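You operate a simulated robot arm through the tools that you are given. There is no shell and no other tool. Be economical: measure what you need, move in short steps, check, and stop when the job is done.

The job below is to be done with a simulated two-armed robot. You get a single attempt, and the scene is never put back.

JOB
Press the orange cup home in the black shell with the screw press.
Fine: draw the slide out to load; it ends in, the knob wound back up.
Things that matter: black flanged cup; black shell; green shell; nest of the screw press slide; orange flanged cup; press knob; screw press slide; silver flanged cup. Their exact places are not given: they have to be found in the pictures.

It is judged by the outcome, as a careful person would: the job done as asked, and still so three seconds after it is handed in. It fails if anything else is knocked over, pushed out of place, dropped, spilled or broken.

ROBOT AND FRAMES
Two 7-joint arms with two-finger parallel grippers on one trunk, on a base that drives. Base frame: it is fixed to the floor where the robot stands at the start and does not move with it; the origin is under the middle of the robot, x ahead of it, y to its left, z up. Readings come in mm, degrees, newtons and seconds.
The left shoulder is at the start at [24, 101, 1362], the right one opposite. With the tool pointing down near the work surface each hand reaches from about 100 to 420 mm from the robot's upright axis, wherever it stands, measured 20 degrees to its own side. Places, roughly: nest of the screw press slide [600, 0, 900]; press knob [600, 0, 1100]; screw press slide [600, 0, 900]. Payload 2.4 kg a hand.
Tool frame (each hand has its own): the origin (TCP) lies between the finger pads and is the grasp point; the fingertips stand 24 mm ahead of it; z points along the fingers, y is the line along which they close. Largest opening 68 mm; finger width 17, thickness 10; the body of the gripper, 40 by 70 mm, starts 41 mm behind the TCP.
Orientation is that of the tool frame in the base frame, as [roll, pitch, yaw] about the fixed x, y, z axes, in that order (R = Rz(yaw) Ry(pitch) Rx(roll)). With the fingers straight down and closing along the base's y, the tool's x points along the base's -x, its y along +y and its z along -z.

CONTROLS
- The arms move only by the tool apply_moves. It takes "left_series", "right_series" or both (then of equal length, played together; a hand with none holds still); each is a list of rows, each a list of 7 numbers: the shift along the tool's x, y, z in mm, then the turn, a rotation vector about the tool's x, y, z in degrees, then the finger opening in mm, from 0 to 68. In form: [[x, y, z, rx, ry, rz, fingers], ...]. A call has 1 to 10 rows; each row is the pose to reach, as a shift and turn from the pose commanded when the call began, along the tool's axes at that moment. Each row takes 0.2 s and may step no farther than 50 mm and 8.6 degrees from the row before; otherwise, or with a gripper value out of range, the whole call is refused. Where a pose cannot be reached the arm comes as near as it can. A force on the tool above 40 N (or 10 N above the force at the start of the call, whichever is more), or a blocked arm, ends the call early, and 0.2 s more pass. Each finger travels about 72 mm/s and halts on what it meets, pressing with about 38 N; the grip force reading is that of the motor and also rises with nothing between the fingers. The clock runs only during rows and for 0.2 s after the last one: add rows that repeat a pose to give the fingers time. The reply holds the time, the measured pose of the TCP, the force on the tool along the base axes, the opening and the grip force, in the units named above and with some noise, with the torque about the TCP (base axes, N m) and any sound that the robot's microphone picked up.
- Cameras (640 x 400 px; columns grow to the right, rows downward): "scene" is now at [93.8, -37.3, 1514.6]; the picture's right is [-0.41, -0.91, 0.00], its down [-0.58, 0.26, -0.77] and it looks along [0.71, -0.32, -0.63] (base axes); focal length 214 px, centre (320, 200). "left" rides on the left gripper at [84, -11, -75] in its tool frame; the picture's right is [0.13, 0.99, 0.00], its down [-0.60, 0.08, -0.79] and it looks along [-0.79, 0.10, 0.61] (tool axes); focal length 251 px, centre (320, 200). "right" rides on the right gripper at [84, 11, -75] in its tool frame; the picture's right is [-0.13, 0.99, 0.00], its down [-0.60, -0.08, -0.79] and it looks along [-0.79, -0.10, 0.61] (tool axes); focal length 251 px, centre (320, 200).
- snapshot(camera): a new picture of that camera. The clock stands still meanwhile.
- move_column(by): slides the trunk up (or, below 0, down) by that many mm; the arms and the scene camera ride with it, the base frame stays. It gives what a move gives, with no picture.
- drive_base(legs): drives the robot by 1 to 6 legs, each [ahead, left, turn to the left] in mm, mm and degrees, along the robot's own axes; the way and the turn of a leg run together, so that a leg with both is an arc; at most 1500 mm and 180 degrees a leg. The arms and the cameras ride along, it lands a little off, and it stops where it bumps. It gives what a move gives.
- aim_head(pan, tilt): turns the head with the scene camera to pan (to the left, within 86 degrees either way) and tilt (down, from -29 to 69), counted from straight ahead of the robot. It gives what a move gives.
- point_at(camera, pixels): for up to 12 pixels [column, row] of the newest picture of that camera ("zoom" is the newest enlarged one), the place [x, y, z] in the base frame of the surface seen there, good to about 2 mm. The clock stands still meanwhile.
- zoom(camera, box): a new picture of the part [left, top, right, bottom] of that camera's present view, enlarged. The clock stands still meanwhile.
- sign_off(): hands the job in; it is judged then, once.

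Work in short steps. Measure before you move; look again where a grasp or a placing could have gone wrong, and mend it. You have 80 turns and 78 pictures in all, those below and enlarged ones among them. Open the grippers and draw the arms clear of the work before you hand the job in, unless the task says otherwise; then end with one line.

The tools are called after "Emit:" by a JSON object that holds its "method" and its "body". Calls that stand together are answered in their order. apply_moves: Moves the arms, as the interface text tells. Its arguments: {"type":"object","properties":{"left_series":{"type":"array","items":{"type":"array","items":{"type":"number"}}},"right_series":{"type":"array","items":{"type":"array","items":{"type":"number"}}}},"required":[]} The other tools are called the same way: move_column (by) slides the trunk up or down; drive_base (legs) drives the base; aim_head (pan, tilt) turns the head that bears the scene camera; snapshot (camera) takes a picture; point_at (camera, pixels) gives the place of the surface under pixels of a picture; zoom (camera, box) takes an enlarged picture of a part of a camera's view; sign_off () hands the job in.

At the start:

```text
time_s: 0.0
left_position: [375.9, 12.9, 1441.9]
left_ee_rot: [180.0, 0.0, -179.9]
left_ft_force: [-0.3, 0.3, 0.8]
left_ft_torque: [0.03, -0.03, -0.02]
left_opening: 67.9
left_gripper_force: 0.0
right_position: [237.2, -270.0, 1411.1]
right_ee_rot: [-179.9, 0.0, -180.0]
right_ft_force: [-0.1, 0.9, 0.5]
right_ft_torque: [0.02, 0.0, -0.01]
right_opening: 68.1
right_gripper_force: 0.1
trunk travel left (down, up): [-575.0, 274.0]
robot x, y, heading: [2.6, 0.7, -0.2]
head pan, tilt: [-24.2, 39.3]
```

scene: 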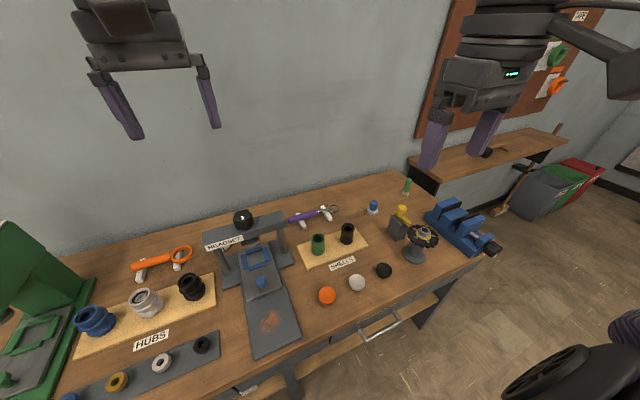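
right: 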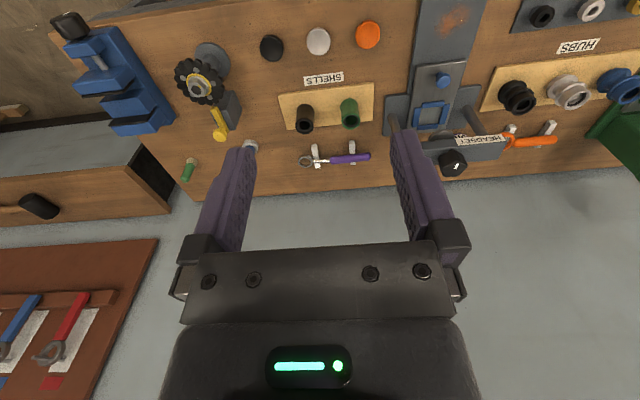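
left: 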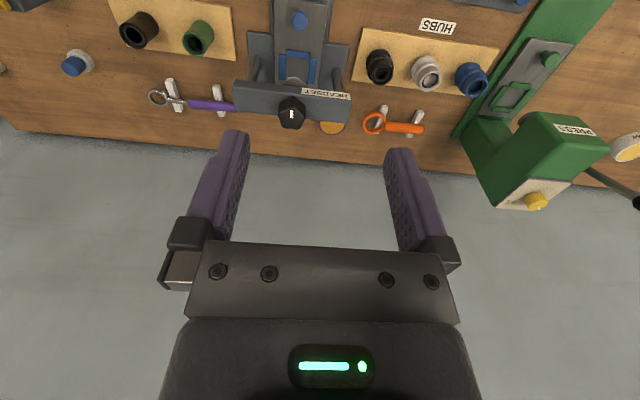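

The screw press (HEADSET) is near pixel (250,250), shells at (318,243) and (347,233), and the cups at (327,295), (357,283), (384,270). I'll zoom in on these.

Emit:
{"method": "zoom", "body": {"camera": "scene", "box": [190, 190, 350, 290]}}

Emit:
{"method": "zoom", "body": {"camera": "scene", "box": [280, 210, 440, 310]}}

Emit:
{"method": "point_at", "body": {"camera": "scene", "pixels": [[243, 216], [261, 281], [256, 258], [327, 294], [357, 281], [384, 269], [318, 238], [347, 228], [270, 320], [300, 310], [310, 258], [245, 232]]}}

```text
4.00 times, centred on (270, 240) of scene
```

zoom: 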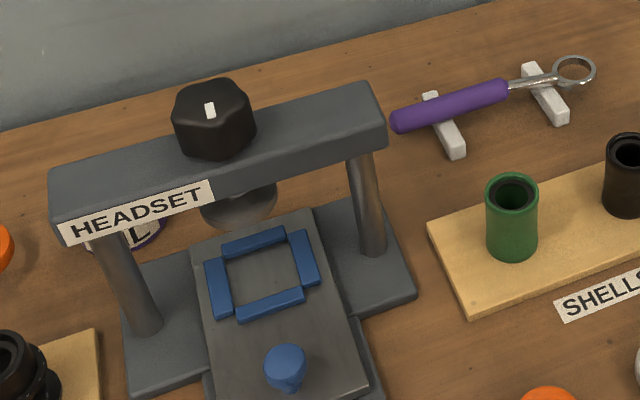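

```text
4.00 times, centred on (360, 260) of scene
```

zoom: 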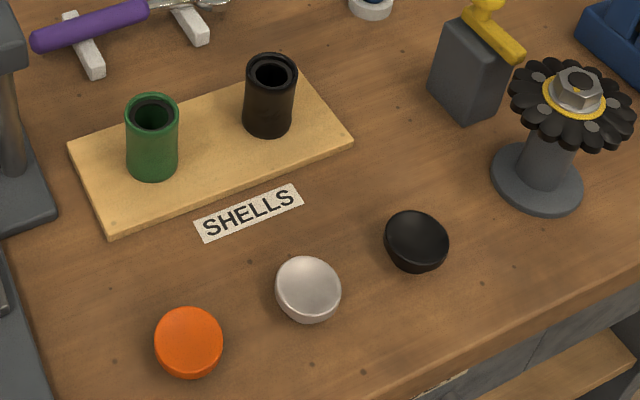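

```text
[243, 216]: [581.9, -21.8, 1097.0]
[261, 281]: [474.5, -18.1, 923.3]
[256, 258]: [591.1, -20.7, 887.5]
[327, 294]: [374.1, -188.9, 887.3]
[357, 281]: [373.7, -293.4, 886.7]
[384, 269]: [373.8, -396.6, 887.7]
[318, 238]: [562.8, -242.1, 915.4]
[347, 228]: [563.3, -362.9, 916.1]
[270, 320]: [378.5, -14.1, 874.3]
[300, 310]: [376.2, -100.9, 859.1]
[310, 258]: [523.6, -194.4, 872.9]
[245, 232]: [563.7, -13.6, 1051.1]
```

I need the table's front edge and closer views. I'll turn the head to look down ahead.

Emit:
{"method": "aim_head", "body": {"pan": -20, "tilt": 60}}

Emit:
{"method": "snapshot", "body": {"camera": "scene"}}

```text
time_s: 0.8
left_position: [376.2, 12.6, 1441.4]
left_ee_rot: [-180.0, 0.0, -179.9]
left_ft_force: [-0.5, 0.2, 0.5]
left_ft_torque: [-0.03, 0.02, 0.02]
left_opening: 68.2
left_gripper_force: 0.1
right_position: [237.2, -269.1, 1412.0]
right_ee_rot: [180.0, 0.1, -180.0]
right_ft_force: [0.3, -0.2, 0.0]
right_ft_torque: [0.04, -0.03, -0.02]
right_opening: 68.2
right_gripper_force: 0.1
trunk travel left (down, up): [-575.0, 274.0]
robot x, y, heading: [0.5, 3.3, 0.2]
head pan, tilt: [-20.0, 60.0]
```

```text
72 pictures are left
```

scene: 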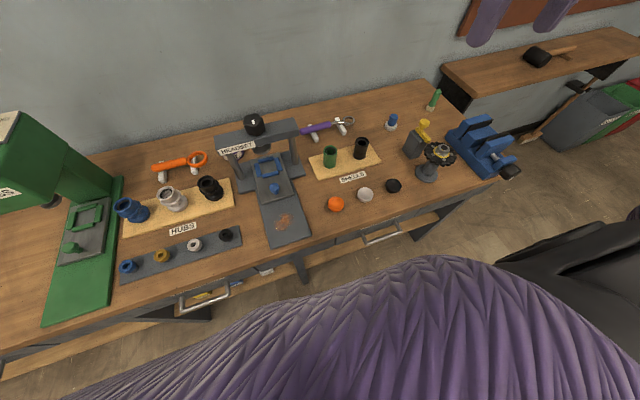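

The edge runs near (330,240). I'll measure it along with the press parts.

Emit:
{"method": "point_at", "body": {"camera": "scene", "pixels": [[330, 236], [303, 262], [355, 290], [420, 205], [385, 240], [336, 204], [276, 189], [282, 222], [255, 124]]}}

Emit:
{"method": "zoom", "body": {"camera": "scene", "box": [210, 100, 410, 225]}}

```text
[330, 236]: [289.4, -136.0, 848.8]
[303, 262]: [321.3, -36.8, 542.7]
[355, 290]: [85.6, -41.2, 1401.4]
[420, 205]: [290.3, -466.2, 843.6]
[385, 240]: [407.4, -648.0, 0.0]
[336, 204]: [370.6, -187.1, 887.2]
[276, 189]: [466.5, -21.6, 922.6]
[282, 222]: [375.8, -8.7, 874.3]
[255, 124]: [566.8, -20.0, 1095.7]
```

```text
3.20 times, centred on (310, 162) of scene
```

zoom: 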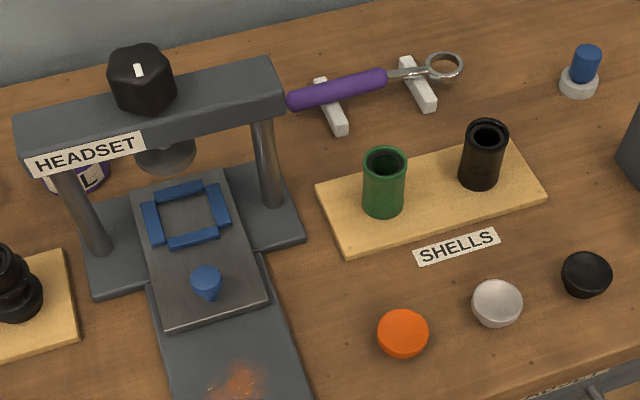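

The edge is at x≈290, and the slide's blue knob is at about (470,-20,922). I'll drive closer carefully with the arms kept high.

Emit:
{"method": "drive_base", "body": {"legs": [[120, -100, 0]]}}

Emit:
{"method": "move_column", "body": {"by": -150}}

Emit:
{"method": "aim_head", "body": {"pan": 0, "tilt": 50}}

Emit:
{"method": "snapshot", "body": {"camera": "scene"}}

Emit:
{"method": "snapshot", "body": {"camera": "right"}}

```text
time_s: 2.4
left_position: [490.1, -110.0, 1442.5]
left_ee_rot: [179.9, 0.0, 178.1]
left_ft_force: [0.0, 0.1, -0.1]
left_ft_torque: [0.01, -0.01, -0.01]
left_opening: 67.9
left_gripper_force: 0.1
right_position: [341.2, -387.4, 1412.5]
right_ee_rot: [179.9, 0.1, 178.1]
right_ft_force: [0.0, -0.2, -0.1]
right_ft_torque: [0.03, 0.02, 0.0]
right_opening: 68.3
right_gripper_force: 0.0
trunk travel left (down, up): [-575.0, 274.0]
robot x, y, heading: [113.8, -113.1, -2.0]
head pan, tilt: [-20.0, 60.0]
stopped in leg 1: the robot was blocked; the commanded pose is now the measured one
```

```text
time_s: 4.1
left_position: [489.8, -112.5, 1292.0]
left_ee_rot: [180.0, 0.1, 178.1]
left_ft_force: [-0.5, -0.6, -0.6]
left_ft_torque: [0.03, 0.01, 0.04]
left_opening: 67.9
left_gripper_force: 0.0
right_position: [338.7, -389.7, 1261.7]
right_ee_rot: [-180.0, 0.0, 177.8]
right_ft_force: [1.4, 0.3, -0.4]
right_ft_torque: [0.0, 0.0, 0.03]
right_opening: 68.3
right_gripper_force: 0.0
trunk travel left (down, up): [-425.0, 424.0]
robot x, y, heading: [111.5, -111.0, -2.3]
head pan, tilt: [-20.0, 60.0]
```

```text
time_s: 4.9
left_position: [489.5, -111.5, 1291.8]
left_ee_rot: [-180.0, -0.1, 177.9]
left_ft_force: [0.9, 0.1, 0.9]
left_ft_torque: [0.0, 0.01, -0.03]
left_opening: 68.0
left_gripper_force: 0.1
right_position: [337.8, -388.4, 1261.5]
right_ee_rot: [-179.9, 0.0, 177.8]
right_ft_force: [-0.5, 0.8, -1.1]
right_ft_torque: [0.03, 0.03, 0.07]
right_opening: 68.2
right_gripper_force: 0.1
trunk travel left (down, up): [-425.0, 424.0]
robot x, y, heading: [113.4, -107.8, -2.2]
head pan, tilt: [0.0, 50.0]
```

```text
70 pictures are left
```

scene: 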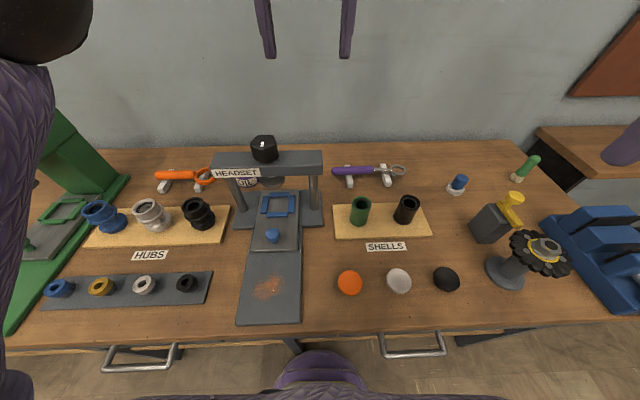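

```text
69 pictures are left
```

right: 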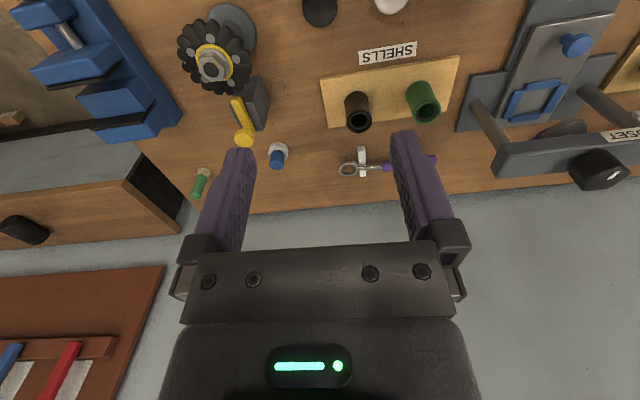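

The base was blocked at x≈113. I'll measure the drawer handles and leg to see what it met, and measure press features from this view.

Emit:
{"method": "point_at", "body": {"camera": "scene", "pixels": [[413, 354], [384, 340], [444, 340], [175, 350], [110, 365], [291, 345], [315, 329], [273, 234], [263, 141], [405, 200], [350, 277], [275, 294]]}}

Emit:
{"method": "zoom", "body": {"camera": "scene", "box": [200, 125, 344, 215]}}

Emit:
{"method": "zoom", "body": {"camera": "scene", "box": [216, 180, 472, 340]}}

```text
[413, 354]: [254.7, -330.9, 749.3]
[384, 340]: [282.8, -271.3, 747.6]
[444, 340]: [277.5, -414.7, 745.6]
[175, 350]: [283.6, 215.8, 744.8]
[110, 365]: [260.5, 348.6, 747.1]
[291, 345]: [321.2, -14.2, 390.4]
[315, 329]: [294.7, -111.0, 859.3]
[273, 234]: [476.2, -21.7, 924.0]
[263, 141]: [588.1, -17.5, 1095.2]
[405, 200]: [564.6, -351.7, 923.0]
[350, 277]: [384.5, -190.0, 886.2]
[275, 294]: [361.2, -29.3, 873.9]
```

```text
4.44 times, centred on (272, 170) of scene
```

zoom: 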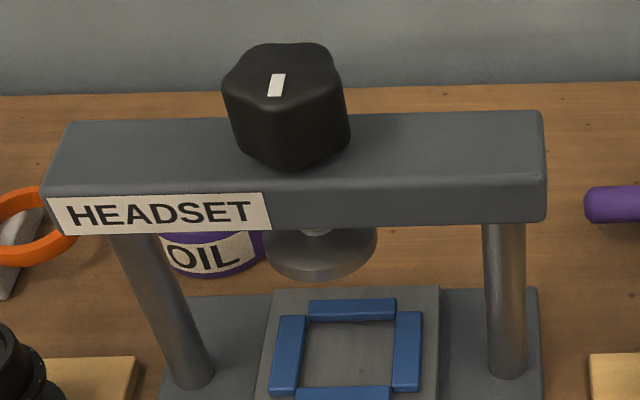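

```text
2.50 times, centred on (344, 260) of scene
```

zoom: 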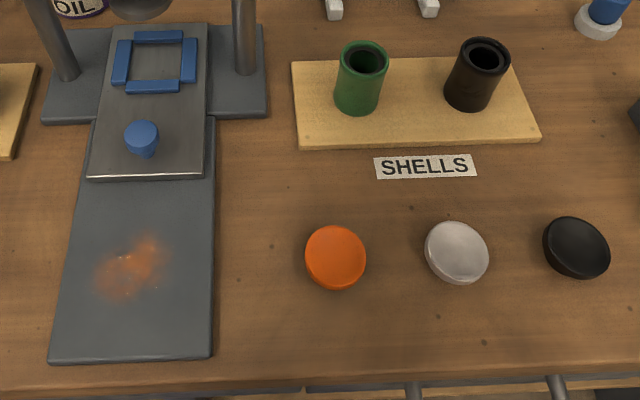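

The shift right likely put the right side against the drawer handle (y -271, x 255). I'll recentre between the handles, straighten, and try to move ahead gently.

Emit:
{"method": "drive_base", "body": {"legs": [[-25, 0, 2.2], [0, 85, 0], [85, 0, 0]]}}

```text
time_s: 7.2
left_position: [474.1, 2.7, 1292.5]
left_ee_rot: [-179.9, 0.1, -176.1]
left_ft_force: [0.6, 0.4, 0.7]
left_ft_torque: [-0.03, -0.01, 0.0]
left_opening: 67.9
left_gripper_force: 0.1
right_position: [352.5, -287.6, 1261.2]
right_ee_rot: [180.0, 0.0, -176.3]
right_ft_force: [0.0, 0.1, -0.1]
right_ft_torque: [0.04, -0.02, -0.05]
right_opening: 67.9
right_gripper_force: 0.1
trunk travel left (down, up): [-425.0, 424.0]
robot x, y, heading: [104.7, -33.4, 3.8]
head pan, tilt: [0.0, 50.0]
stopped in leg 3: the robot was blocked; the commanded pose is now the measured one
```

Blocked again at x≈105, so that's the base's limit; I'll work from here. The slide's blue knob is at (475,-21,924), so I'll bring the left hand above it and square it up.

Emit:
{"method": "apply_moves", "body": {"left_series": [[0, -8, 50, 0, 0, 2, 40], [0, -16, 100, 0, 0, 4, 40], [0, -24, 150, 0, 0, 4, 40], [0, -24, 200, 0, 0, 4, 40], [0, -24, 250, 0, 0, 4, 40], [0, -24, 300, 0, 0, 4, 40], [0, -24, 330, 0, 0, 4, 40], [0, -24, 330, 0, 0, 4, 40]]}}

Emit:
{"method": "snapshot", "body": {"camera": "left"}}

Emit:
{"method": "snapshot", "body": {"camera": "scene"}}

```text
refused: row 1 steps farther than a row can; nothing moved
```

```text
66 pictures are left
```

left: 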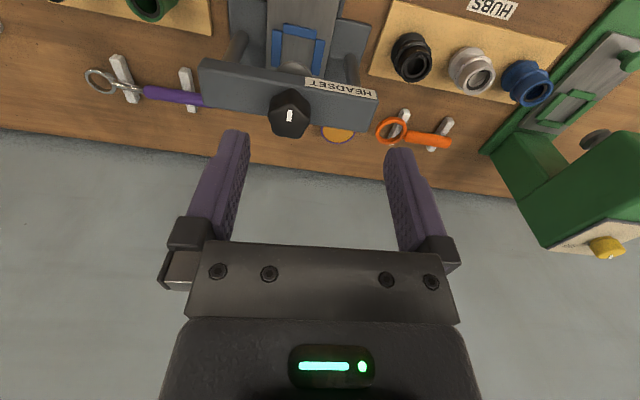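

```text
65 pictures are left
```

scene: 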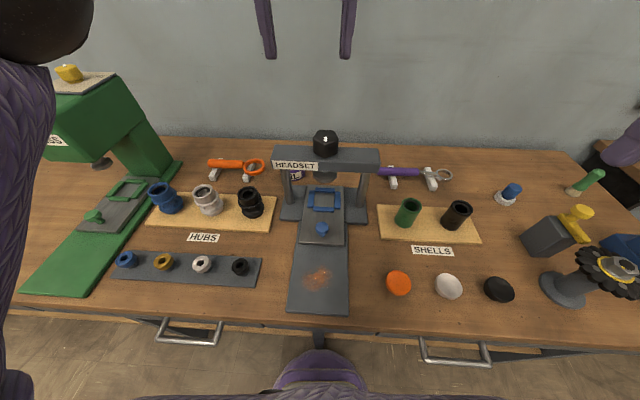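

The step was refused because its combined length exceeded 50 mm. I'll resend with smaller steps.

Emit:
{"method": "apply_moves", "body": {"left_series": [[0, -10, 45, 0, 0, 2, 40], [0, -20, 90, 0, 0, 4, 40], [0, -24, 138, 0, 0, 4, 40], [0, -24, 187, 0, 0, 4, 40], [0, -24, 236, 0, 0, 4, 40], [0, -24, 285, 0, 0, 4, 40], [0, -24, 330, 0, 0, 4, 40], [0, -24, 330, 0, 0, 4, 40]]}}

Emit:
{"method": "snapshot", "body": {"camera": "left"}}

```text
time_s: 9.1
left_position: [474.8, -23.5, 959.9]
left_ee_rot: [180.0, 0.0, 179.9]
left_ft_force: [-0.3, 1.2, -0.3]
left_ft_torque: [0.01, -0.01, -0.02]
left_opening: 39.9
left_gripper_force: 0.1
right_position: [352.6, -289.3, 1261.7]
right_ee_rot: [-180.0, -0.1, -176.3]
right_ft_force: [0.0, -0.4, -0.1]
right_ft_torque: [0.01, 0.03, 0.01]
right_opening: 67.8
right_gripper_force: 0.1
trunk travel left (down, up): [-425.0, 424.0]
robot x, y, heading: [99.6, -34.1, 3.7]
head pan, tilt: [0.0, 50.0]
```

```text
64 pictures are left
```

left: 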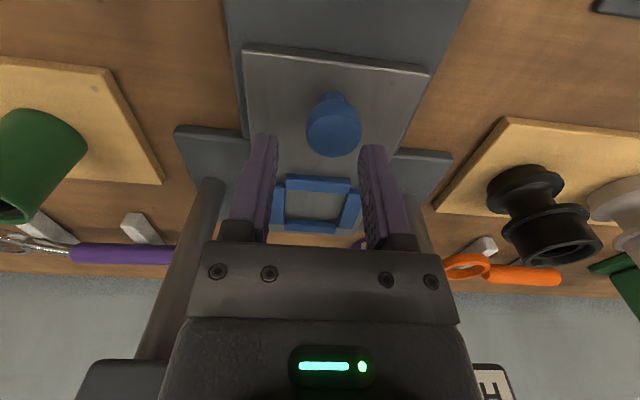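

The hand holds 960 cleanly. I'll measure the blue knob and nest with the left camera.

Emit:
{"method": "point_at", "body": {"camera": "left", "pixels": [[333, 140], [308, 135], [360, 135], [333, 115], [333, 153], [285, 75], [318, 205], [318, 185], [318, 226], [282, 205], [350, 205], [330, 72]]}}

```text
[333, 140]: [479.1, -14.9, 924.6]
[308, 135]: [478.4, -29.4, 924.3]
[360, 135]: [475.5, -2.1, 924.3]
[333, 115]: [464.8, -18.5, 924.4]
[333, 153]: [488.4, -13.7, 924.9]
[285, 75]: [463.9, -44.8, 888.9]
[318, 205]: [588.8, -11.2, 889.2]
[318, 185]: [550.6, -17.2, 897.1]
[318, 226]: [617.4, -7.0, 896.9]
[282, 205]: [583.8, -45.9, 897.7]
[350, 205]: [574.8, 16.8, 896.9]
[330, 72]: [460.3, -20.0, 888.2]
```

The knob's centre is about (476.5,-16), with its top at 924; the nest is at (584,-14) and its floor at 889. I'll lower, grip the knob and check.

Emit:
{"method": "apply_moves", "body": {"left_series": [[-1.7, 7.5, 25, 0, 0, 0, 42], [-1.7, 7.5, 43, 0, 0, 0, 42], [-1.7, 7.5, 43, 0, 0, 0, 10], [-1.7, 7.5, 43, 0, 0, 0, 10], [-1.7, 7.5, 43, 0, 0, 0, 10]]}}

```text
time_s: 10.2
left_position: [477.3, -14.9, 916.8]
left_ee_rot: [179.9, 0.2, 179.8]
left_ft_force: [-1.1, 6.0, 0.6]
left_ft_torque: [-0.08, -1.18, -0.08]
left_opening: 31.7
left_gripper_force: 45.0
right_position: [351.8, -286.7, 1261.2]
right_ee_rot: [179.9, 0.0, -176.3]
right_ft_force: [0.2, -0.2, -0.4]
right_ft_torque: [0.03, 0.01, -0.01]
right_opening: 67.7
right_gripper_force: 0.1
trunk travel left (down, up): [-425.0, 424.0]
robot x, y, heading: [100.7, -32.1, 3.9]
head pan, tilt: [0.0, 50.0]
```

Gripped at 31.7 mm. I'll pull the slide toward the robot.

Emit:
{"method": "apply_moves", "body": {"left_series": [[12, 0, 0, 0, 0, 0, 10], [24, 0, 0, 0, 0, 0, 10], [36, 0, 0, 0, 0, 0, 10], [48, 0, 0, 0, 0, 0, 10], [60, 0, 0, 0, 0, 0, 10], [72, 0, 0, 0, 0, 0, 10], [84, 0, 0, 0, 0, 0, 10]]}}

```text
time_s: 11.8
left_position: [394.5, -15.4, 916.6]
left_ee_rot: [-180.0, -0.1, 179.8]
left_ft_force: [-1.1, -16.0, -25.0]
left_ft_torque: [-0.23, 0.22, -0.04]
left_opening: 31.8
left_gripper_force: 45.3
right_position: [352.8, -290.8, 1261.6]
right_ee_rot: [179.9, -0.1, -176.3]
right_ft_force: [-0.1, -0.4, 0.2]
right_ft_torque: [0.01, -0.01, -0.03]
right_opening: 68.0
right_gripper_force: 0.0
trunk travel left (down, up): [-425.0, 424.0]
robot x, y, heading: [97.7, -37.0, 3.4]
head pan, tilt: [0.0, 50.0]
```

The slide came 83 mm. There is some sideways force, so I'll look before going on.

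Emit:
{"method": "snapshot", "body": {"camera": "scene"}}

Emit:
{"method": "snapshot", "body": {"camera": "left"}}

```text
63 pictures are left
```

scene: 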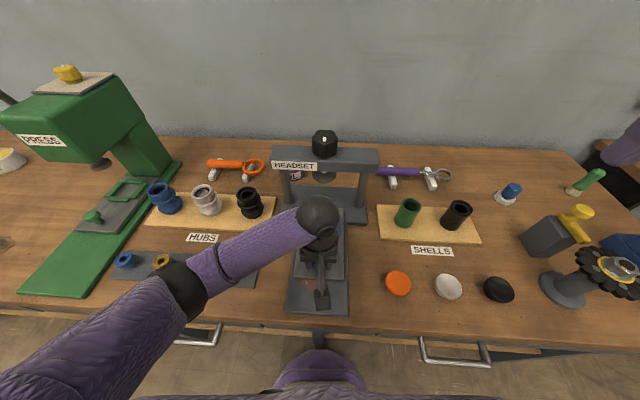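

```text
62 pictures are left
```

left: 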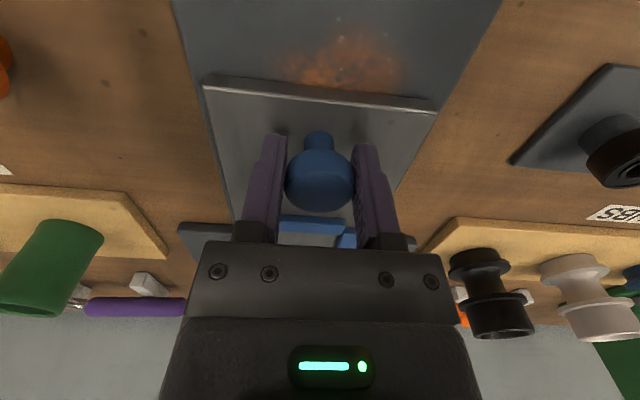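

It's working. I'll keep pulling, easing y slightly to relieve the side load.

Emit:
{"method": "apply_moves", "body": {"left_series": [[10, -1, 0, 0, 0, 0, 10], [20, -1, -0.5, 0, 0, 0, 10], [30, -1.5, -0.5, 0, 0, 0, 10], [40, -1.5, -0.5, 0, 0, 0, 10], [50, -1.5, -0.5, 0, 0, 0, 10], [60, -1.5, -0.5, 0, 0, 0, 10]]}}

```text
time_s: 13.2
left_position: [334.2, -14.2, 919.2]
left_ee_rot: [180.0, -0.1, 179.9]
left_ft_force: [-0.7, -6.5, -21.2]
left_ft_torque: [-0.3, 0.44, 0.09]
left_opening: 31.7
left_gripper_force: 44.8
right_position: [354.9, -288.7, 1261.1]
right_ee_rot: [180.0, -0.2, -176.3]
right_ft_force: [-1.1, -0.7, 0.3]
right_ft_torque: [0.01, 0.03, 0.0]
right_opening: 68.0
right_gripper_force: 0.2
trunk travel left (down, up): [-425.0, 424.0]
robot x, y, heading: [100.7, -32.9, 3.6]
head pan, tilt: [0.0, 50.0]
```

The slide is out about 143 mm, so the nest should be near x=441. I'll release, lift and look.

Emit:
{"method": "apply_moves", "body": {"left_series": [[0, 0, 0, 0, 0, 0, 45], [0, 0, 0, 0, 0, 0, 45], [0, 0, -40, 0, 0, 0, 45], [0, 0, -85, 0, 0, 0, 45], [0, 45, -100, 0, 0, 0, 45], [0, 90, -110, 0, 0, 0, 45], [0, 135, -130, 0, 0, 0, 45], [0, 180, -150, 0, 0, 0, 45], [0, 220, -180, 0, 0, 0, 45]]}}

Emit:
{"method": "snapshot", "body": {"camera": "scene"}}

```text
time_s: 15.2
left_position: [332.1, 207.5, 1097.0]
left_ee_rot: [180.0, 0.0, 179.8]
left_ft_force: [0.1, -0.7, 0.3]
left_ft_torque: [0.0, -0.03, -0.01]
left_opening: 45.2
left_gripper_force: 0.0
right_position: [352.4, -288.0, 1261.6]
right_ee_rot: [180.0, 0.0, -176.3]
right_ft_force: [0.2, 0.1, 0.0]
right_ft_torque: [-0.01, 0.03, 0.0]
right_opening: 68.2
right_gripper_force: 0.0
trunk travel left (down, up): [-425.0, 424.0]
robot x, y, heading: [101.4, -34.0, 3.7]
head pan, tilt: [0.0, 50.0]
```

```text
61 pictures are left
```

scene: 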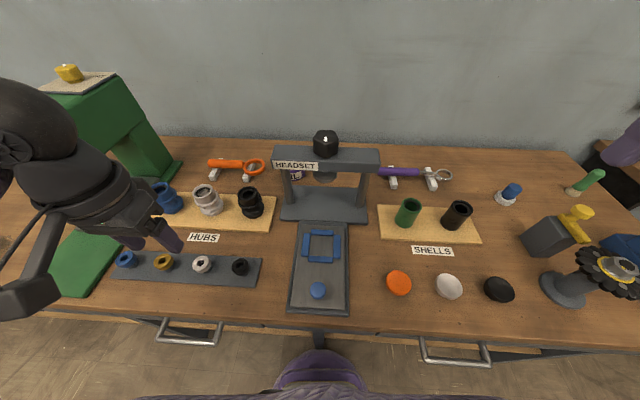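

The slide is out and the nest is clear of the beam. Next is the black shell: I'll back off slightly, straighten, shift right and inspect it with the right hand.

Emit:
{"method": "drive_base", "body": {"legs": [[-12, 0, -3.7], [0, -175, 0]]}}

Emit:
{"method": "snapshot", "body": {"camera": "right"}}

Emit:
{"method": "point_at", "body": {"camera": "right", "pixels": [[320, 100]]}}

```text
time_s: 17.2
left_position: [335.3, 17.3, 1097.5]
left_ee_rot: [180.0, 0.0, 176.0]
left_ft_force: [0.4, 0.2, 1.2]
left_ft_torque: [0.04, 0.0, 0.01]
left_opening: 45.0
left_gripper_force: 0.1
right_position: [324.7, -476.8, 1262.2]
right_ee_rot: [-180.0, 0.0, 179.9]
right_ft_force: [-0.1, 0.1, -1.0]
right_ft_torque: [0.0, 0.0, 0.0]
right_opening: 68.1
right_gripper_force: 0.2
trunk travel left (down, up): [-425.0, 424.0]
robot x, y, heading: [89.2, -208.2, 0.2]
head pan, tilt: [0.0, 50.0]
```

```text
60 pictures are left
```

right: 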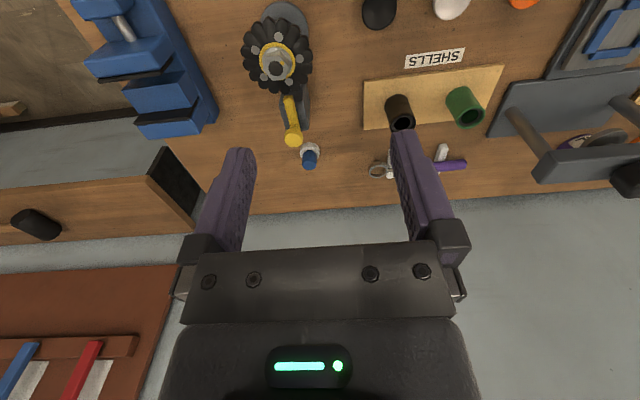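

```text
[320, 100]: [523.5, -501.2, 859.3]
```

I'll bring the right hand in front of and above the shells for a close look.

Emit:
{"method": "apply_moves", "body": {"right_series": [[-29, 20, 25, 0, 0, 0, 66], [-58, 39, 50, 0, 0, 0, 66], [-88, 59, 75, 0, 0, 0, 66], [-117, 78, 100, 0, 0, 0, 66], [-146, 98, 125, 0, 0, 0, 66], [-175, 117, 150, 0, 0, 0, 66], [-205, 117, 175, 0, 0, 0, 66], [-205, 117, 175, 0, 0, 0, 66]]}}

Emit:
{"method": "snapshot", "body": {"camera": "right"}}

```text
time_s: 19.0
left_position: [335.4, 17.4, 1097.5]
left_ee_rot: [-180.0, 0.0, 176.1]
left_ft_force: [0.3, -0.7, -0.4]
left_ft_torque: [0.0, 0.0, 0.03]
left_opening: 45.1
left_gripper_force: 0.1
right_position: [514.2, -369.0, 1087.9]
right_ee_rot: [-180.0, -0.1, 179.8]
right_ft_force: [0.1, 0.2, 0.1]
right_ft_torque: [-0.03, -0.02, 0.02]
right_opening: 66.0
right_gripper_force: 0.1
right hand out of reach, approached as far as the arm can: row 7, 8
trunk travel left (down, up): [-425.0, 424.0]
robot x, y, heading: [89.4, -207.0, -0.0]
head pan, tilt: [0.0, 50.0]
```

```text
59 pictures are left
```

right: 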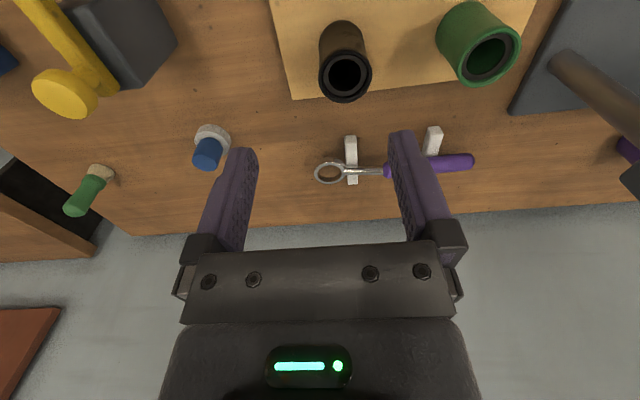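

The arm's limit here is about 425 mm from the axis. The base most likely met the table's centre leg (y≈-25), so at y=-208 I should be able to get closer. I'll try a short advance.

Emit:
{"method": "drive_base", "body": {"legs": [[60, 0, 0]]}}

```text
time_s: 19.9
left_position: [395.5, 17.5, 1096.4]
left_ee_rot: [179.9, -0.1, 176.2]
left_ft_force: [0.2, 0.3, -0.4]
left_ft_torque: [0.02, 0.0, -0.01]
left_opening: 44.9
left_gripper_force: 0.1
right_position: [574.6, -369.2, 1087.5]
right_ee_rot: [180.0, -0.1, 179.9]
right_ft_force: [0.4, -0.1, -0.5]
right_ft_torque: [-0.01, -0.01, 0.01]
right_opening: 66.1
right_gripper_force: 0.1
trunk travel left (down, up): [-425.0, 424.0]
robot x, y, heading: [145.8, -206.6, -0.1]
head pan, tilt: [0.0, 50.0]
```

The advance worked: the base is at x=146 and the right hand is almost over the shell. I'll look for exact positions.

Emit:
{"method": "snapshot", "body": {"camera": "right"}}

Emit:
{"method": "zoom", "body": {"camera": "scene", "box": [160, 130, 480, 330]}}

```text
58 pictures are left
```

right: 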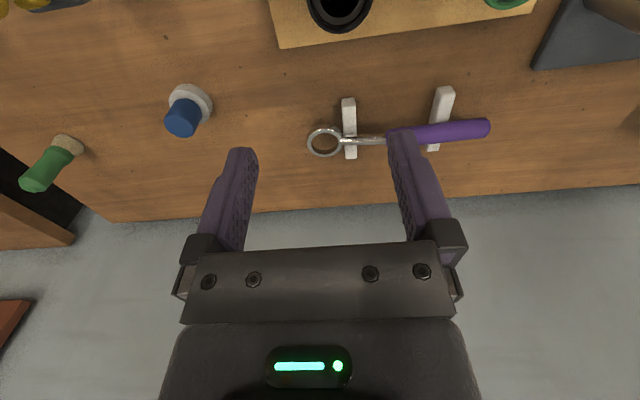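

```text
2.00 times, centred on (320, 230) of scene
```

zoom: 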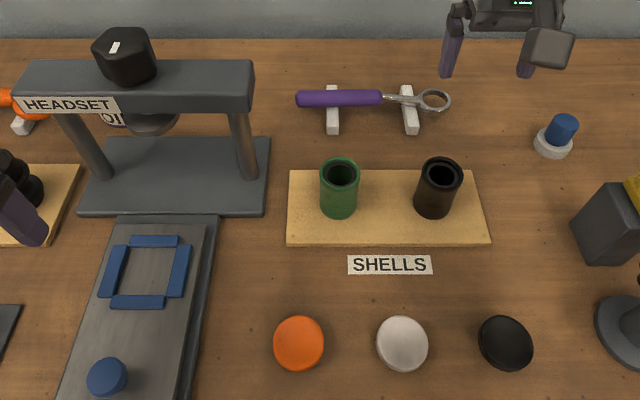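

Measuring the black shell's rim, the nest bars and the cup from this zoomed view.

Emit:
{"method": "point_at", "body": {"camera": "zoom", "pixels": [[421, 173], [461, 173], [441, 185], [441, 159], [434, 210], [153, 241], [138, 301], [112, 271], [180, 271], [145, 272], [299, 343], [460, 225]]}}

Emit:
{"method": "zoom", "body": {"camera": "scene", "box": [360, 200, 400, 225]}}

Emit:
{"method": "zoom", "body": {"camera": "scene", "box": [290, 270, 440, 330]}}

```text
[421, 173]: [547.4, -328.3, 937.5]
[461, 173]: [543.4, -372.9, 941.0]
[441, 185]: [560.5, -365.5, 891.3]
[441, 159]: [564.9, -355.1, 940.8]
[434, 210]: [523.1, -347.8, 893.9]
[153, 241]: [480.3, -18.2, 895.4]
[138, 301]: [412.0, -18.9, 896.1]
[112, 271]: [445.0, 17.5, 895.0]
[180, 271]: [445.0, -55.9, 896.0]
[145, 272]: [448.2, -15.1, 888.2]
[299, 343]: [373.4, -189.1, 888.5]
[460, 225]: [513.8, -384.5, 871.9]
```

```text
16.00 times, centred on (380, 212) of scene
```

zoom: 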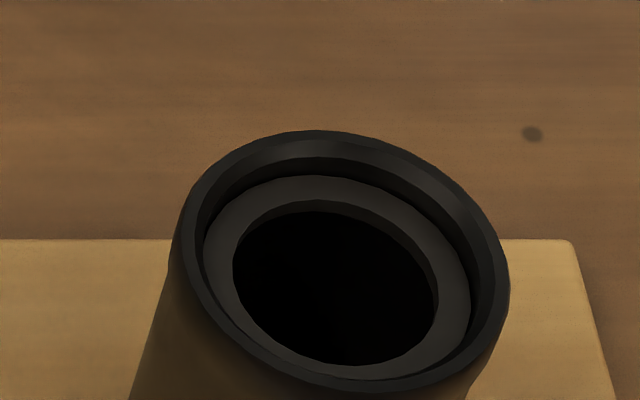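

```text
4.27 times, centred on (365, 300) of scene
```

zoom: 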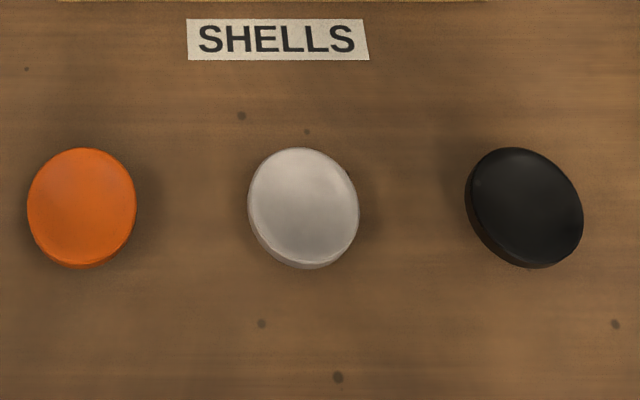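

The black shell's rim is centred near (545.5,-351) at z=941, with OD about 45; the nest is centred near (446,-19). I'll move the open right hand straight above the shell.

Emit:
{"method": "apply_moves", "body": {"right_series": [[15, 9, 30, 0, 0, 0, 67], [29, 18, 65, 0, 0, 0, 67], [29, 18, 100, 0, 0, 0, 67], [29, 18, 100, 0, 0, 0, 67]]}}

Emit:
{"method": "snapshot", "body": {"camera": "right"}}

Emit:
{"method": "zoom", "body": {"camera": "scene", "box": [320, 160, 440, 235]}}

```text
time_s: 20.9
left_position: [393.4, 18.4, 1097.6]
left_ee_rot: [-179.9, -0.2, 176.3]
left_ft_force: [-0.2, 0.3, 0.0]
left_ft_torque: [-0.02, -0.01, 0.04]
left_opening: 45.2
left_gripper_force: 0.1
right_position: [534.5, -358.1, 996.7]
right_ee_rot: [180.0, 0.1, -179.9]
right_ft_force: [-1.0, 0.8, 0.1]
right_ft_torque: [0.01, -0.01, -0.02]
right_opening: 67.1
right_gripper_force: 0.0
right hand out of reach, approached as far as the arm can: row 3, 4
trunk travel left (down, up): [-425.0, 424.0]
robot x, y, heading: [150.0, -206.5, 0.2]
head pan, tilt: [0.0, 50.0]
```

```text
54 pictures are left
```

right: 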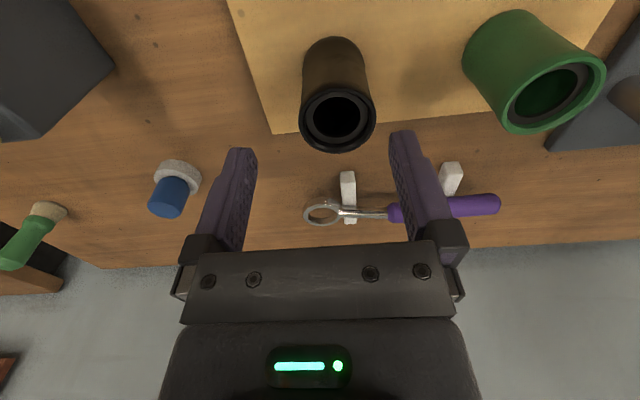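

```text
5.33 times, centred on (380, 198) of scene
```

zoom: 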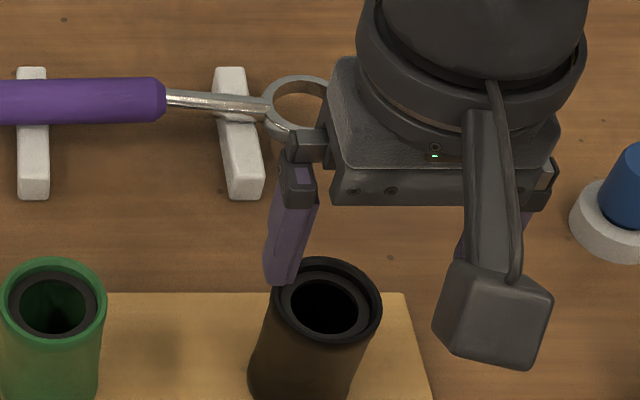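

Reach at this height is limited by the shoulder being too high. I'll measure the rim from this picture, raise both hands, then lower the trunk.

Emit:
{"method": "point_at", "body": {"camera": "right", "pixels": [[304, 117], [372, 117], [338, 148], [338, 87], [306, 130], [371, 130]]}}

Emit:
{"method": "apply_moves", "body": {"left_series": [[0, 0, -45, 0, 0, 0, 45], [0, 0, -90, 0, 0, 0, 45], [0, 0, -135, 0, 0, 0, 45], [0, 0, -180, 0, 0, 0, 45], [0, 0, -200, 0, 0, 0, 45]], "right_series": [[5, 0, -45, 0, 0, 0, 67], [20, 0, -90, 0, 0, 0, 67], [30, 0, -135, 0, 0, 0, 67], [40, 0, -180, 0, 0, 0, 67], [40, 0, -220, 0, 0, 0, 67]]}}

Emit:
{"method": "move_column", "body": {"by": -160}}

```text
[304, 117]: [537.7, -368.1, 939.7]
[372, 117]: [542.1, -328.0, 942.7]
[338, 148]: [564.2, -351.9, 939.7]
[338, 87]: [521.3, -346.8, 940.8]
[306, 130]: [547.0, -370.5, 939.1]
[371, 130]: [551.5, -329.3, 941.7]
```

```text
time_s: 22.1
left_position: [395.2, 18.6, 1295.6]
left_ee_rot: [-179.9, -0.2, 176.2]
left_ft_force: [0.2, 0.1, 0.5]
left_ft_torque: [0.02, 0.01, 0.0]
left_opening: 45.0
left_gripper_force: 0.1
right_position: [495.0, -357.9, 1214.9]
right_ee_rot: [179.9, -0.1, 180.0]
right_ft_force: [-0.9, 0.3, 0.3]
right_ft_torque: [-0.01, 0.02, 0.0]
right_opening: 67.0
right_gripper_force: 0.1
trunk travel left (down, up): [-425.0, 424.0]
robot x, y, heading: [147.8, -209.5, -0.1]
head pan, tilt: [0.0, 50.0]
```

```text
time_s: 24.0
left_position: [405.7, 16.4, 1128.0]
left_ee_rot: [-179.8, -1.9, 176.2]
left_ft_force: [0.2, -1.4, -0.2]
left_ft_torque: [0.04, 0.0, 0.01]
left_opening: 45.1
left_gripper_force: 0.0
right_position: [494.1, -360.1, 1056.2]
right_ee_rot: [-179.9, 0.0, 179.9]
right_ft_force: [-0.3, -0.8, 0.1]
right_ft_torque: [-0.02, -0.03, 0.01]
right_opening: 66.9
right_gripper_force: 0.1
trunk travel left (down, up): [-265.0, 584.0]
robot x, y, heading: [144.3, -203.3, 0.0]
head pan, tilt: [0.0, 50.0]
```

The left pose shifted by a few mm during the trunk move, so something may be touching its arm. I'll check.

Emit:
{"method": "snapshot", "body": {"camera": "scene"}}

```text
52 pictures are left
```

scene: 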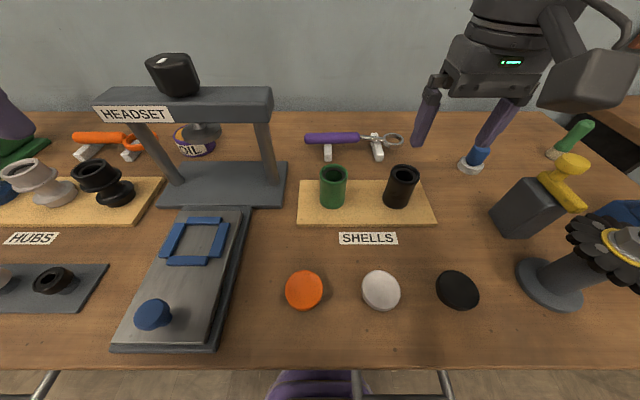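

The left arm is out at the left side, so I'll pan the head to see it.

Emit:
{"method": "aim_head", "body": {"pan": 50, "tilt": 35}}

Emit:
{"method": "snapshot", "body": {"camera": "scene"}}

```text
time_s: 25.1
left_position: [406.5, 17.5, 1128.5]
left_ee_rot: [-179.8, -2.1, 176.2]
left_ft_force: [-0.2, -0.6, -0.4]
left_ft_torque: [0.02, 0.01, -0.01]
left_opening: 45.1
left_gripper_force: 0.0
right_position: [495.2, -359.9, 1055.9]
right_ee_rot: [180.0, 0.1, -179.9]
right_ft_force: [0.4, 0.2, 0.4]
right_ft_torque: [-0.03, -0.02, -0.04]
right_opening: 67.1
right_gripper_force: 0.0
trunk travel left (down, up): [-265.0, 584.0]
robot x, y, heading: [143.4, -205.6, -0.2]
head pan, tilt: [50.0, 35.0]
```

```text
51 pictures are left
```

scene: 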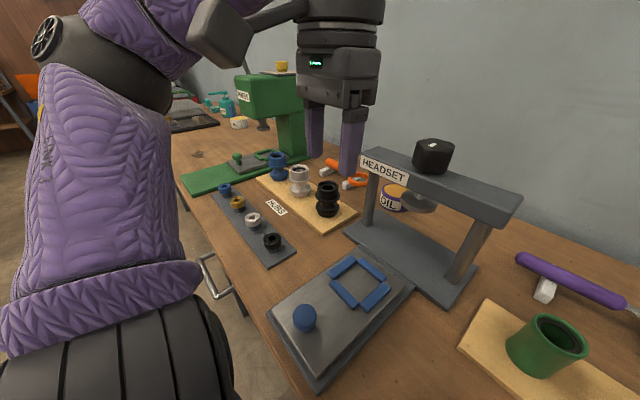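

Nothing on the table appears disturbed. The left upper arm is folded tightly, so I'll lift the left hand a bit to relieve it and bring the right hand toward the shell (now measured at (543,-349)).

Emit:
{"method": "apply_moves", "body": {"left_series": [[0, 0, -40, 0, 0, 0, 45], [0, 0, -80, 0, 0, 0, 45], [0, 0, -120, 0, 0, 0, 45], [0, 0, -120, 0, 0, 0, 45]], "right_series": [[-24, 6, 25, 0, 0, 0, 67], [-48, 10.5, 50, 0, 0, 0, 67], [-48, 10.5, 71, 0, 0, 0, 67], [-48, 10.5, 71, 0, 0, 0, 67]]}}

Emit:
{"method": "aim_head", "body": {"pan": -12, "tilt": 45}}

Emit:
{"method": "snapshot", "body": {"camera": "scene"}}

```text
time_s: 26.1
left_position: [449.1, -12.0, 1182.6]
left_ee_rot: [-179.8, -1.9, 176.2]
left_ft_force: [0.1, -0.5, 0.3]
left_ft_torque: [-0.01, -0.01, 0.0]
left_opening: 45.1
left_gripper_force: 0.1
left hand out of reach, approached as far as the arm can: row 1, 2, 3, 4
right_position: [544.1, -349.7, 986.7]
right_ee_rot: [179.9, -0.1, -180.0]
right_ft_force: [-0.2, 1.1, 0.1]
right_ft_torque: [0.0, 0.0, -0.01]
right_opening: 67.0
right_gripper_force: 0.0
trunk travel left (down, up): [-265.0, 584.0]
robot x, y, heading: [147.1, -208.6, -0.2]
head pan, tilt: [50.0, 35.0]
```

```text
time_s: 27.5
left_position: [448.2, -12.4, 1182.3]
left_ee_rot: [-179.8, -1.9, 176.2]
left_ft_force: [-0.7, 0.6, -0.7]
left_ft_torque: [0.0, 0.02, 0.0]
left_opening: 45.0
left_gripper_force: 0.0
right_position: [542.6, -349.9, 987.0]
right_ee_rot: [-180.0, 0.0, -180.0]
right_ft_force: [-0.7, 0.5, 0.3]
right_ft_torque: [0.0, 0.01, 0.0]
right_opening: 66.9
right_gripper_force: 0.0
trunk travel left (down, up): [-265.0, 584.0]
robot x, y, heading: [148.6, -209.0, -0.2]
head pan, tilt: [-12.0, 45.0]
```

```text
50 pictures are left
```

scene: 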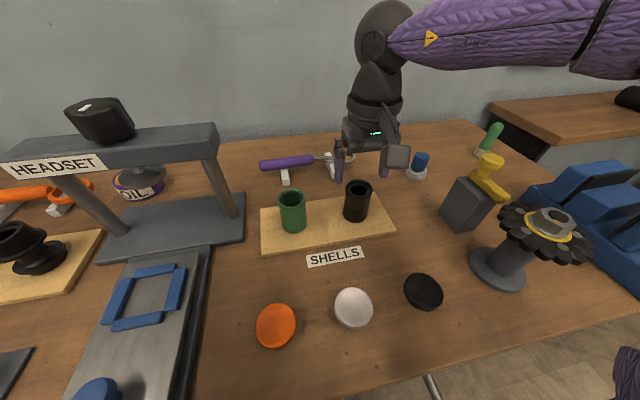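

The left arm was just at a joint limit. The right hand is right above the shell at (543,-350), so I'll go down and grip.

Emit:
{"method": "apply_moves", "body": {"right_series": [[0, 0, 30, 0, 0, 0, 67], [0, 0, 62, 0, 0, 0, 67], [0, 0, 62, 0, 0, 0, 67], [0, 0, 62, 0, 0, 0, 30], [0, 0, 62, 0, 0, 0, 30], [0, 0, 62, 0, 0, 0, 30]]}}

Emit:
{"method": "zoom", "body": {"camera": "scene", "box": [250, 90, 450, 270]}}

```text
time_s: 28.9
left_position: [448.4, -14.2, 1181.7]
left_ee_rot: [-179.8, -1.9, 176.2]
left_ft_force: [0.2, -0.3, -0.3]
left_ft_torque: [-0.03, -0.03, -0.01]
left_opening: 44.9
left_gripper_force: 0.1
right_position: [541.5, -350.2, 923.6]
right_ee_rot: [-180.0, 0.0, -180.0]
right_ft_force: [0.2, 0.3, 0.3]
right_ft_torque: [0.03, -0.01, 0.01]
right_opening: 47.4
right_gripper_force: 37.7
trunk travel left (down, up): [-265.0, 584.0]
robot x, y, heading: [146.8, -206.3, 0.1]
head pan, tilt: [-12.0, 45.0]
```

```text
2.22 times, centred on (350, 180) of scene
```

zoom: 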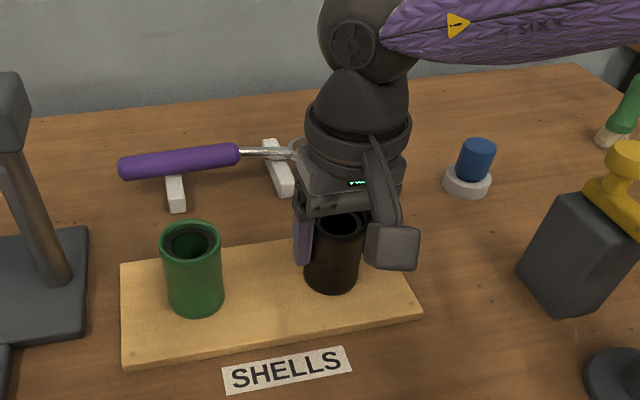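

Gripped at 47.4 mm. I'll lift, draw it toward me, and then shift the base.

Emit:
{"method": "apply_moves", "body": {"right_series": [[0, 0, -30, 0, 0, 0, 30], [0, 0, -70, 0, 0, 0, 30], [0, 0, -110, 0, 0, 0, 30], [40, 0, -110, 0, 0, 0, 30], [80, 0, -110, 0, 0, 0, 30], [110, 0, -110, 0, 0, 0, 30]]}}

Emit:
{"method": "drive_base", "body": {"legs": [[-45, 0, 0], [0, 140, 0]]}}

Emit:
{"method": "snapshot", "body": {"camera": "right"}}

Emit:
{"method": "aim_head", "body": {"pan": 10, "tilt": 50}}

Emit:
{"method": "snapshot", "body": {"camera": "scene"}}

```text
time_s: 30.3
left_position: [448.1, -12.9, 1182.3]
left_ee_rot: [-179.8, -1.9, 176.1]
left_ft_force: [0.0, -0.2, -0.2]
left_ft_torque: [-0.03, 0.03, 0.02]
left_opening: 45.0
left_gripper_force: 0.1
right_position: [432.4, -352.4, 1033.8]
right_ee_rot: [180.0, 0.0, 180.0]
right_ft_force: [0.4, 0.7, -3.9]
right_ft_torque: [0.01, -0.02, 0.01]
right_opening: 47.7
right_gripper_force: 38.0
trunk travel left (down, up): [-265.0, 584.0]
robot x, y, heading: [146.0, -209.2, 0.0]
head pan, tilt: [-12.0, 45.0]
```

```text
time_s: 32.1
left_position: [403.8, 128.8, 1182.3]
left_ee_rot: [-179.8, -1.9, 176.2]
left_ft_force: [-0.3, 0.1, 0.8]
left_ft_torque: [0.02, 0.01, 0.0]
left_opening: 44.8
left_gripper_force: 0.0
right_position: [387.1, -209.7, 1034.5]
right_ee_rot: [-180.0, 0.0, -180.0]
right_ft_force: [-0.6, 1.0, -3.2]
right_ft_torque: [0.03, 0.0, 0.0]
right_opening: 47.5
right_gripper_force: 37.7
trunk travel left (down, up): [-265.0, 584.0]
robot x, y, heading: [99.6, -64.6, -0.2]
head pan, tilt: [-12.0, 45.0]
```

```text
48 pictures are left
```

right: 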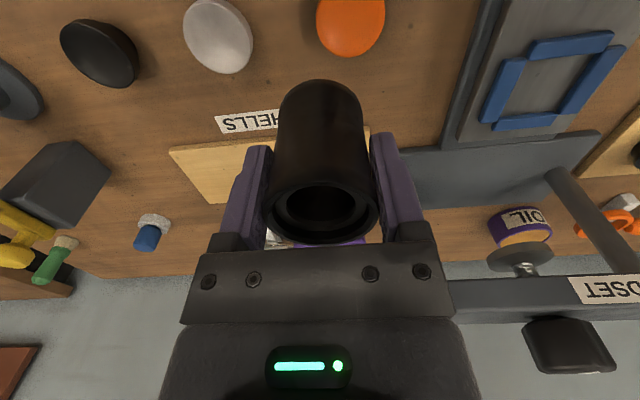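

```text
time_s: 33.0
left_position: [404.0, 128.1, 1181.9]
left_ee_rot: [-179.8, -1.9, 176.2]
left_ft_force: [-0.5, -0.3, 0.0]
left_ft_torque: [-0.01, 0.02, -0.01]
left_opening: 45.0
left_gripper_force: 0.2
right_position: [387.6, -211.2, 1034.7]
right_ee_rot: [180.0, 0.0, -179.9]
right_ft_force: [-0.2, -0.5, -2.8]
right_ft_torque: [-0.02, 0.0, -0.01]
right_opening: 47.9
right_gripper_force: 37.8
trunk travel left (down, up): [-265.0, 584.0]
robot x, y, heading: [99.1, -63.9, 0.2]
head pan, tilt: [10.0, 50.0]
```

```text
47 pictures are left
```

scene: 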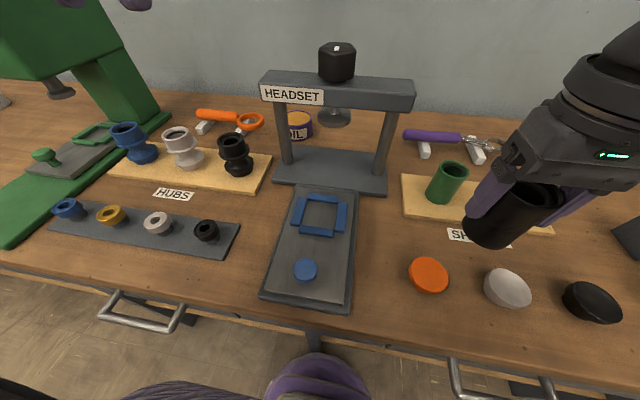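

Shell held firmly. I'll zoom on the nest for its inner edges and measure them, since robot motion doesn't affect the nest's fixed place.

Emit:
{"method": "zoom", "body": {"camera": "scene", "box": [280, 185, 360, 245]}}

```text
6.67 times, centred on (320, 215) of scene
```

zoom: 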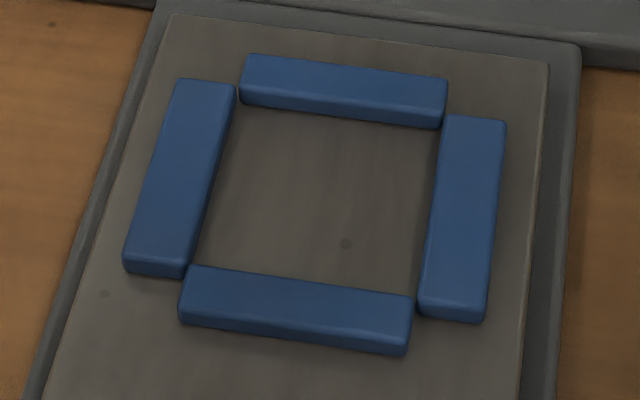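

Emit:
{"method": "point_at", "body": {"camera": "zoom", "pixels": [[215, 170], [435, 210], [340, 122], [305, 280], [210, 180], [430, 220], [342, 116], [303, 290], [320, 195], [155, 170], [497, 220], [440, 160]]}}

```text
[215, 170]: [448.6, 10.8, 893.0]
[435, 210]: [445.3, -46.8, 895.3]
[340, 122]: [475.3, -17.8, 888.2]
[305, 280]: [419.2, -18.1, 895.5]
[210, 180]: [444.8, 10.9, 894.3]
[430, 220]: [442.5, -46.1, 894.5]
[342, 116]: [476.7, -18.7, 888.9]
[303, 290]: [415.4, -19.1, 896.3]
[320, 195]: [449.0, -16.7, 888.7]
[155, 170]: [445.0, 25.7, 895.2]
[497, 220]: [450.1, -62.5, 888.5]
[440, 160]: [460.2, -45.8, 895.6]
```

The nest's inner edges run y -46.5…10.8 and x ≈420…475.5, so the centre is (447.8,-17.8). I'll carry the shell above it, moving the left hand further away.

Emit:
{"method": "apply_moves", "body": {"right_series": [[-12, 39, 0, 0, 0, 0, 30], [-24, 78, 0, 0, 0, 0, 30], [-36, 117, 0, 0, 0, 0, 30], [-48, 156, 0, 0, 0, 0, 30], [-59.4, 192.7, 0, 0, 0, 0, 30], [-59.4, 192.7, 30, 0, 0, 0, 30], [-59.4, 192.7, 60, 0, 0, 0, 30], [-59.4, 192.7, 60, 0, 0, 0, 30]], "left_series": [[0, 30, 0, 0, 0, 0, 45], [0, 60, 0, 0, 0, 0, 45], [0, 80, 0, 0, 0, 0, 45], [0, 80, 0, 0, 0, 0, 45], [0, 80, 0, 0, 0, 0, 45], [0, 80, 0, 0, 0, 0, 45], [0, 80, 0, 0, 0, 0, 45], [0, 80, 0, 0, 0, 0, 45]]}}

Emit:
{"method": "zoom", "body": {"camera": "scene", "box": [240, 140, 400, 260]}}

```text
time_s: 34.8
left_position: [427.0, 204.6, 1172.0]
left_ee_rot: [-179.8, -1.9, 176.1]
left_ft_force: [0.0, 0.6, 0.9]
left_ft_torque: [-0.01, 0.0, 0.0]
left_opening: 45.1
left_gripper_force: 0.0
left hand out of reach, approached as far as the arm can: row 1, 2, 3, 4, 5, 6, 7, 8
right_position: [412.4, -121.1, 951.3]
right_ee_rot: [179.9, 0.1, 179.9]
right_ft_force: [-0.6, 0.1, -3.2]
right_ft_torque: [0.02, 0.03, 0.03]
right_opening: 47.7
right_gripper_force: 38.5
right hand out of reach, approached as far as the arm can: row 3, 4, 5, 6, 7, 8
trunk travel left (down, up): [-265.0, 584.0]
robot x, y, heading: [101.6, -65.4, -0.0]
head pan, tilt: [10.0, 50.0]
```

```text
3.33 times, centred on (320, 200) of scene
```

zoom: 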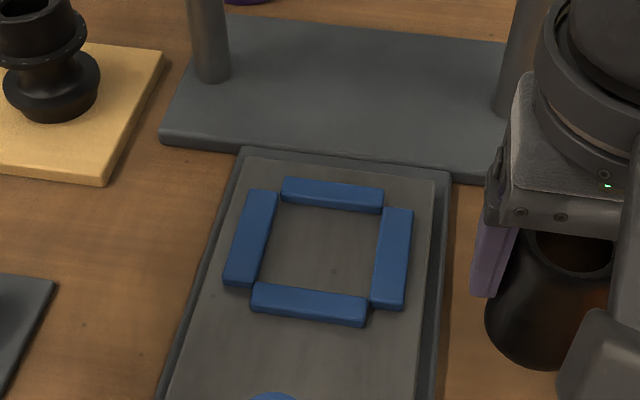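

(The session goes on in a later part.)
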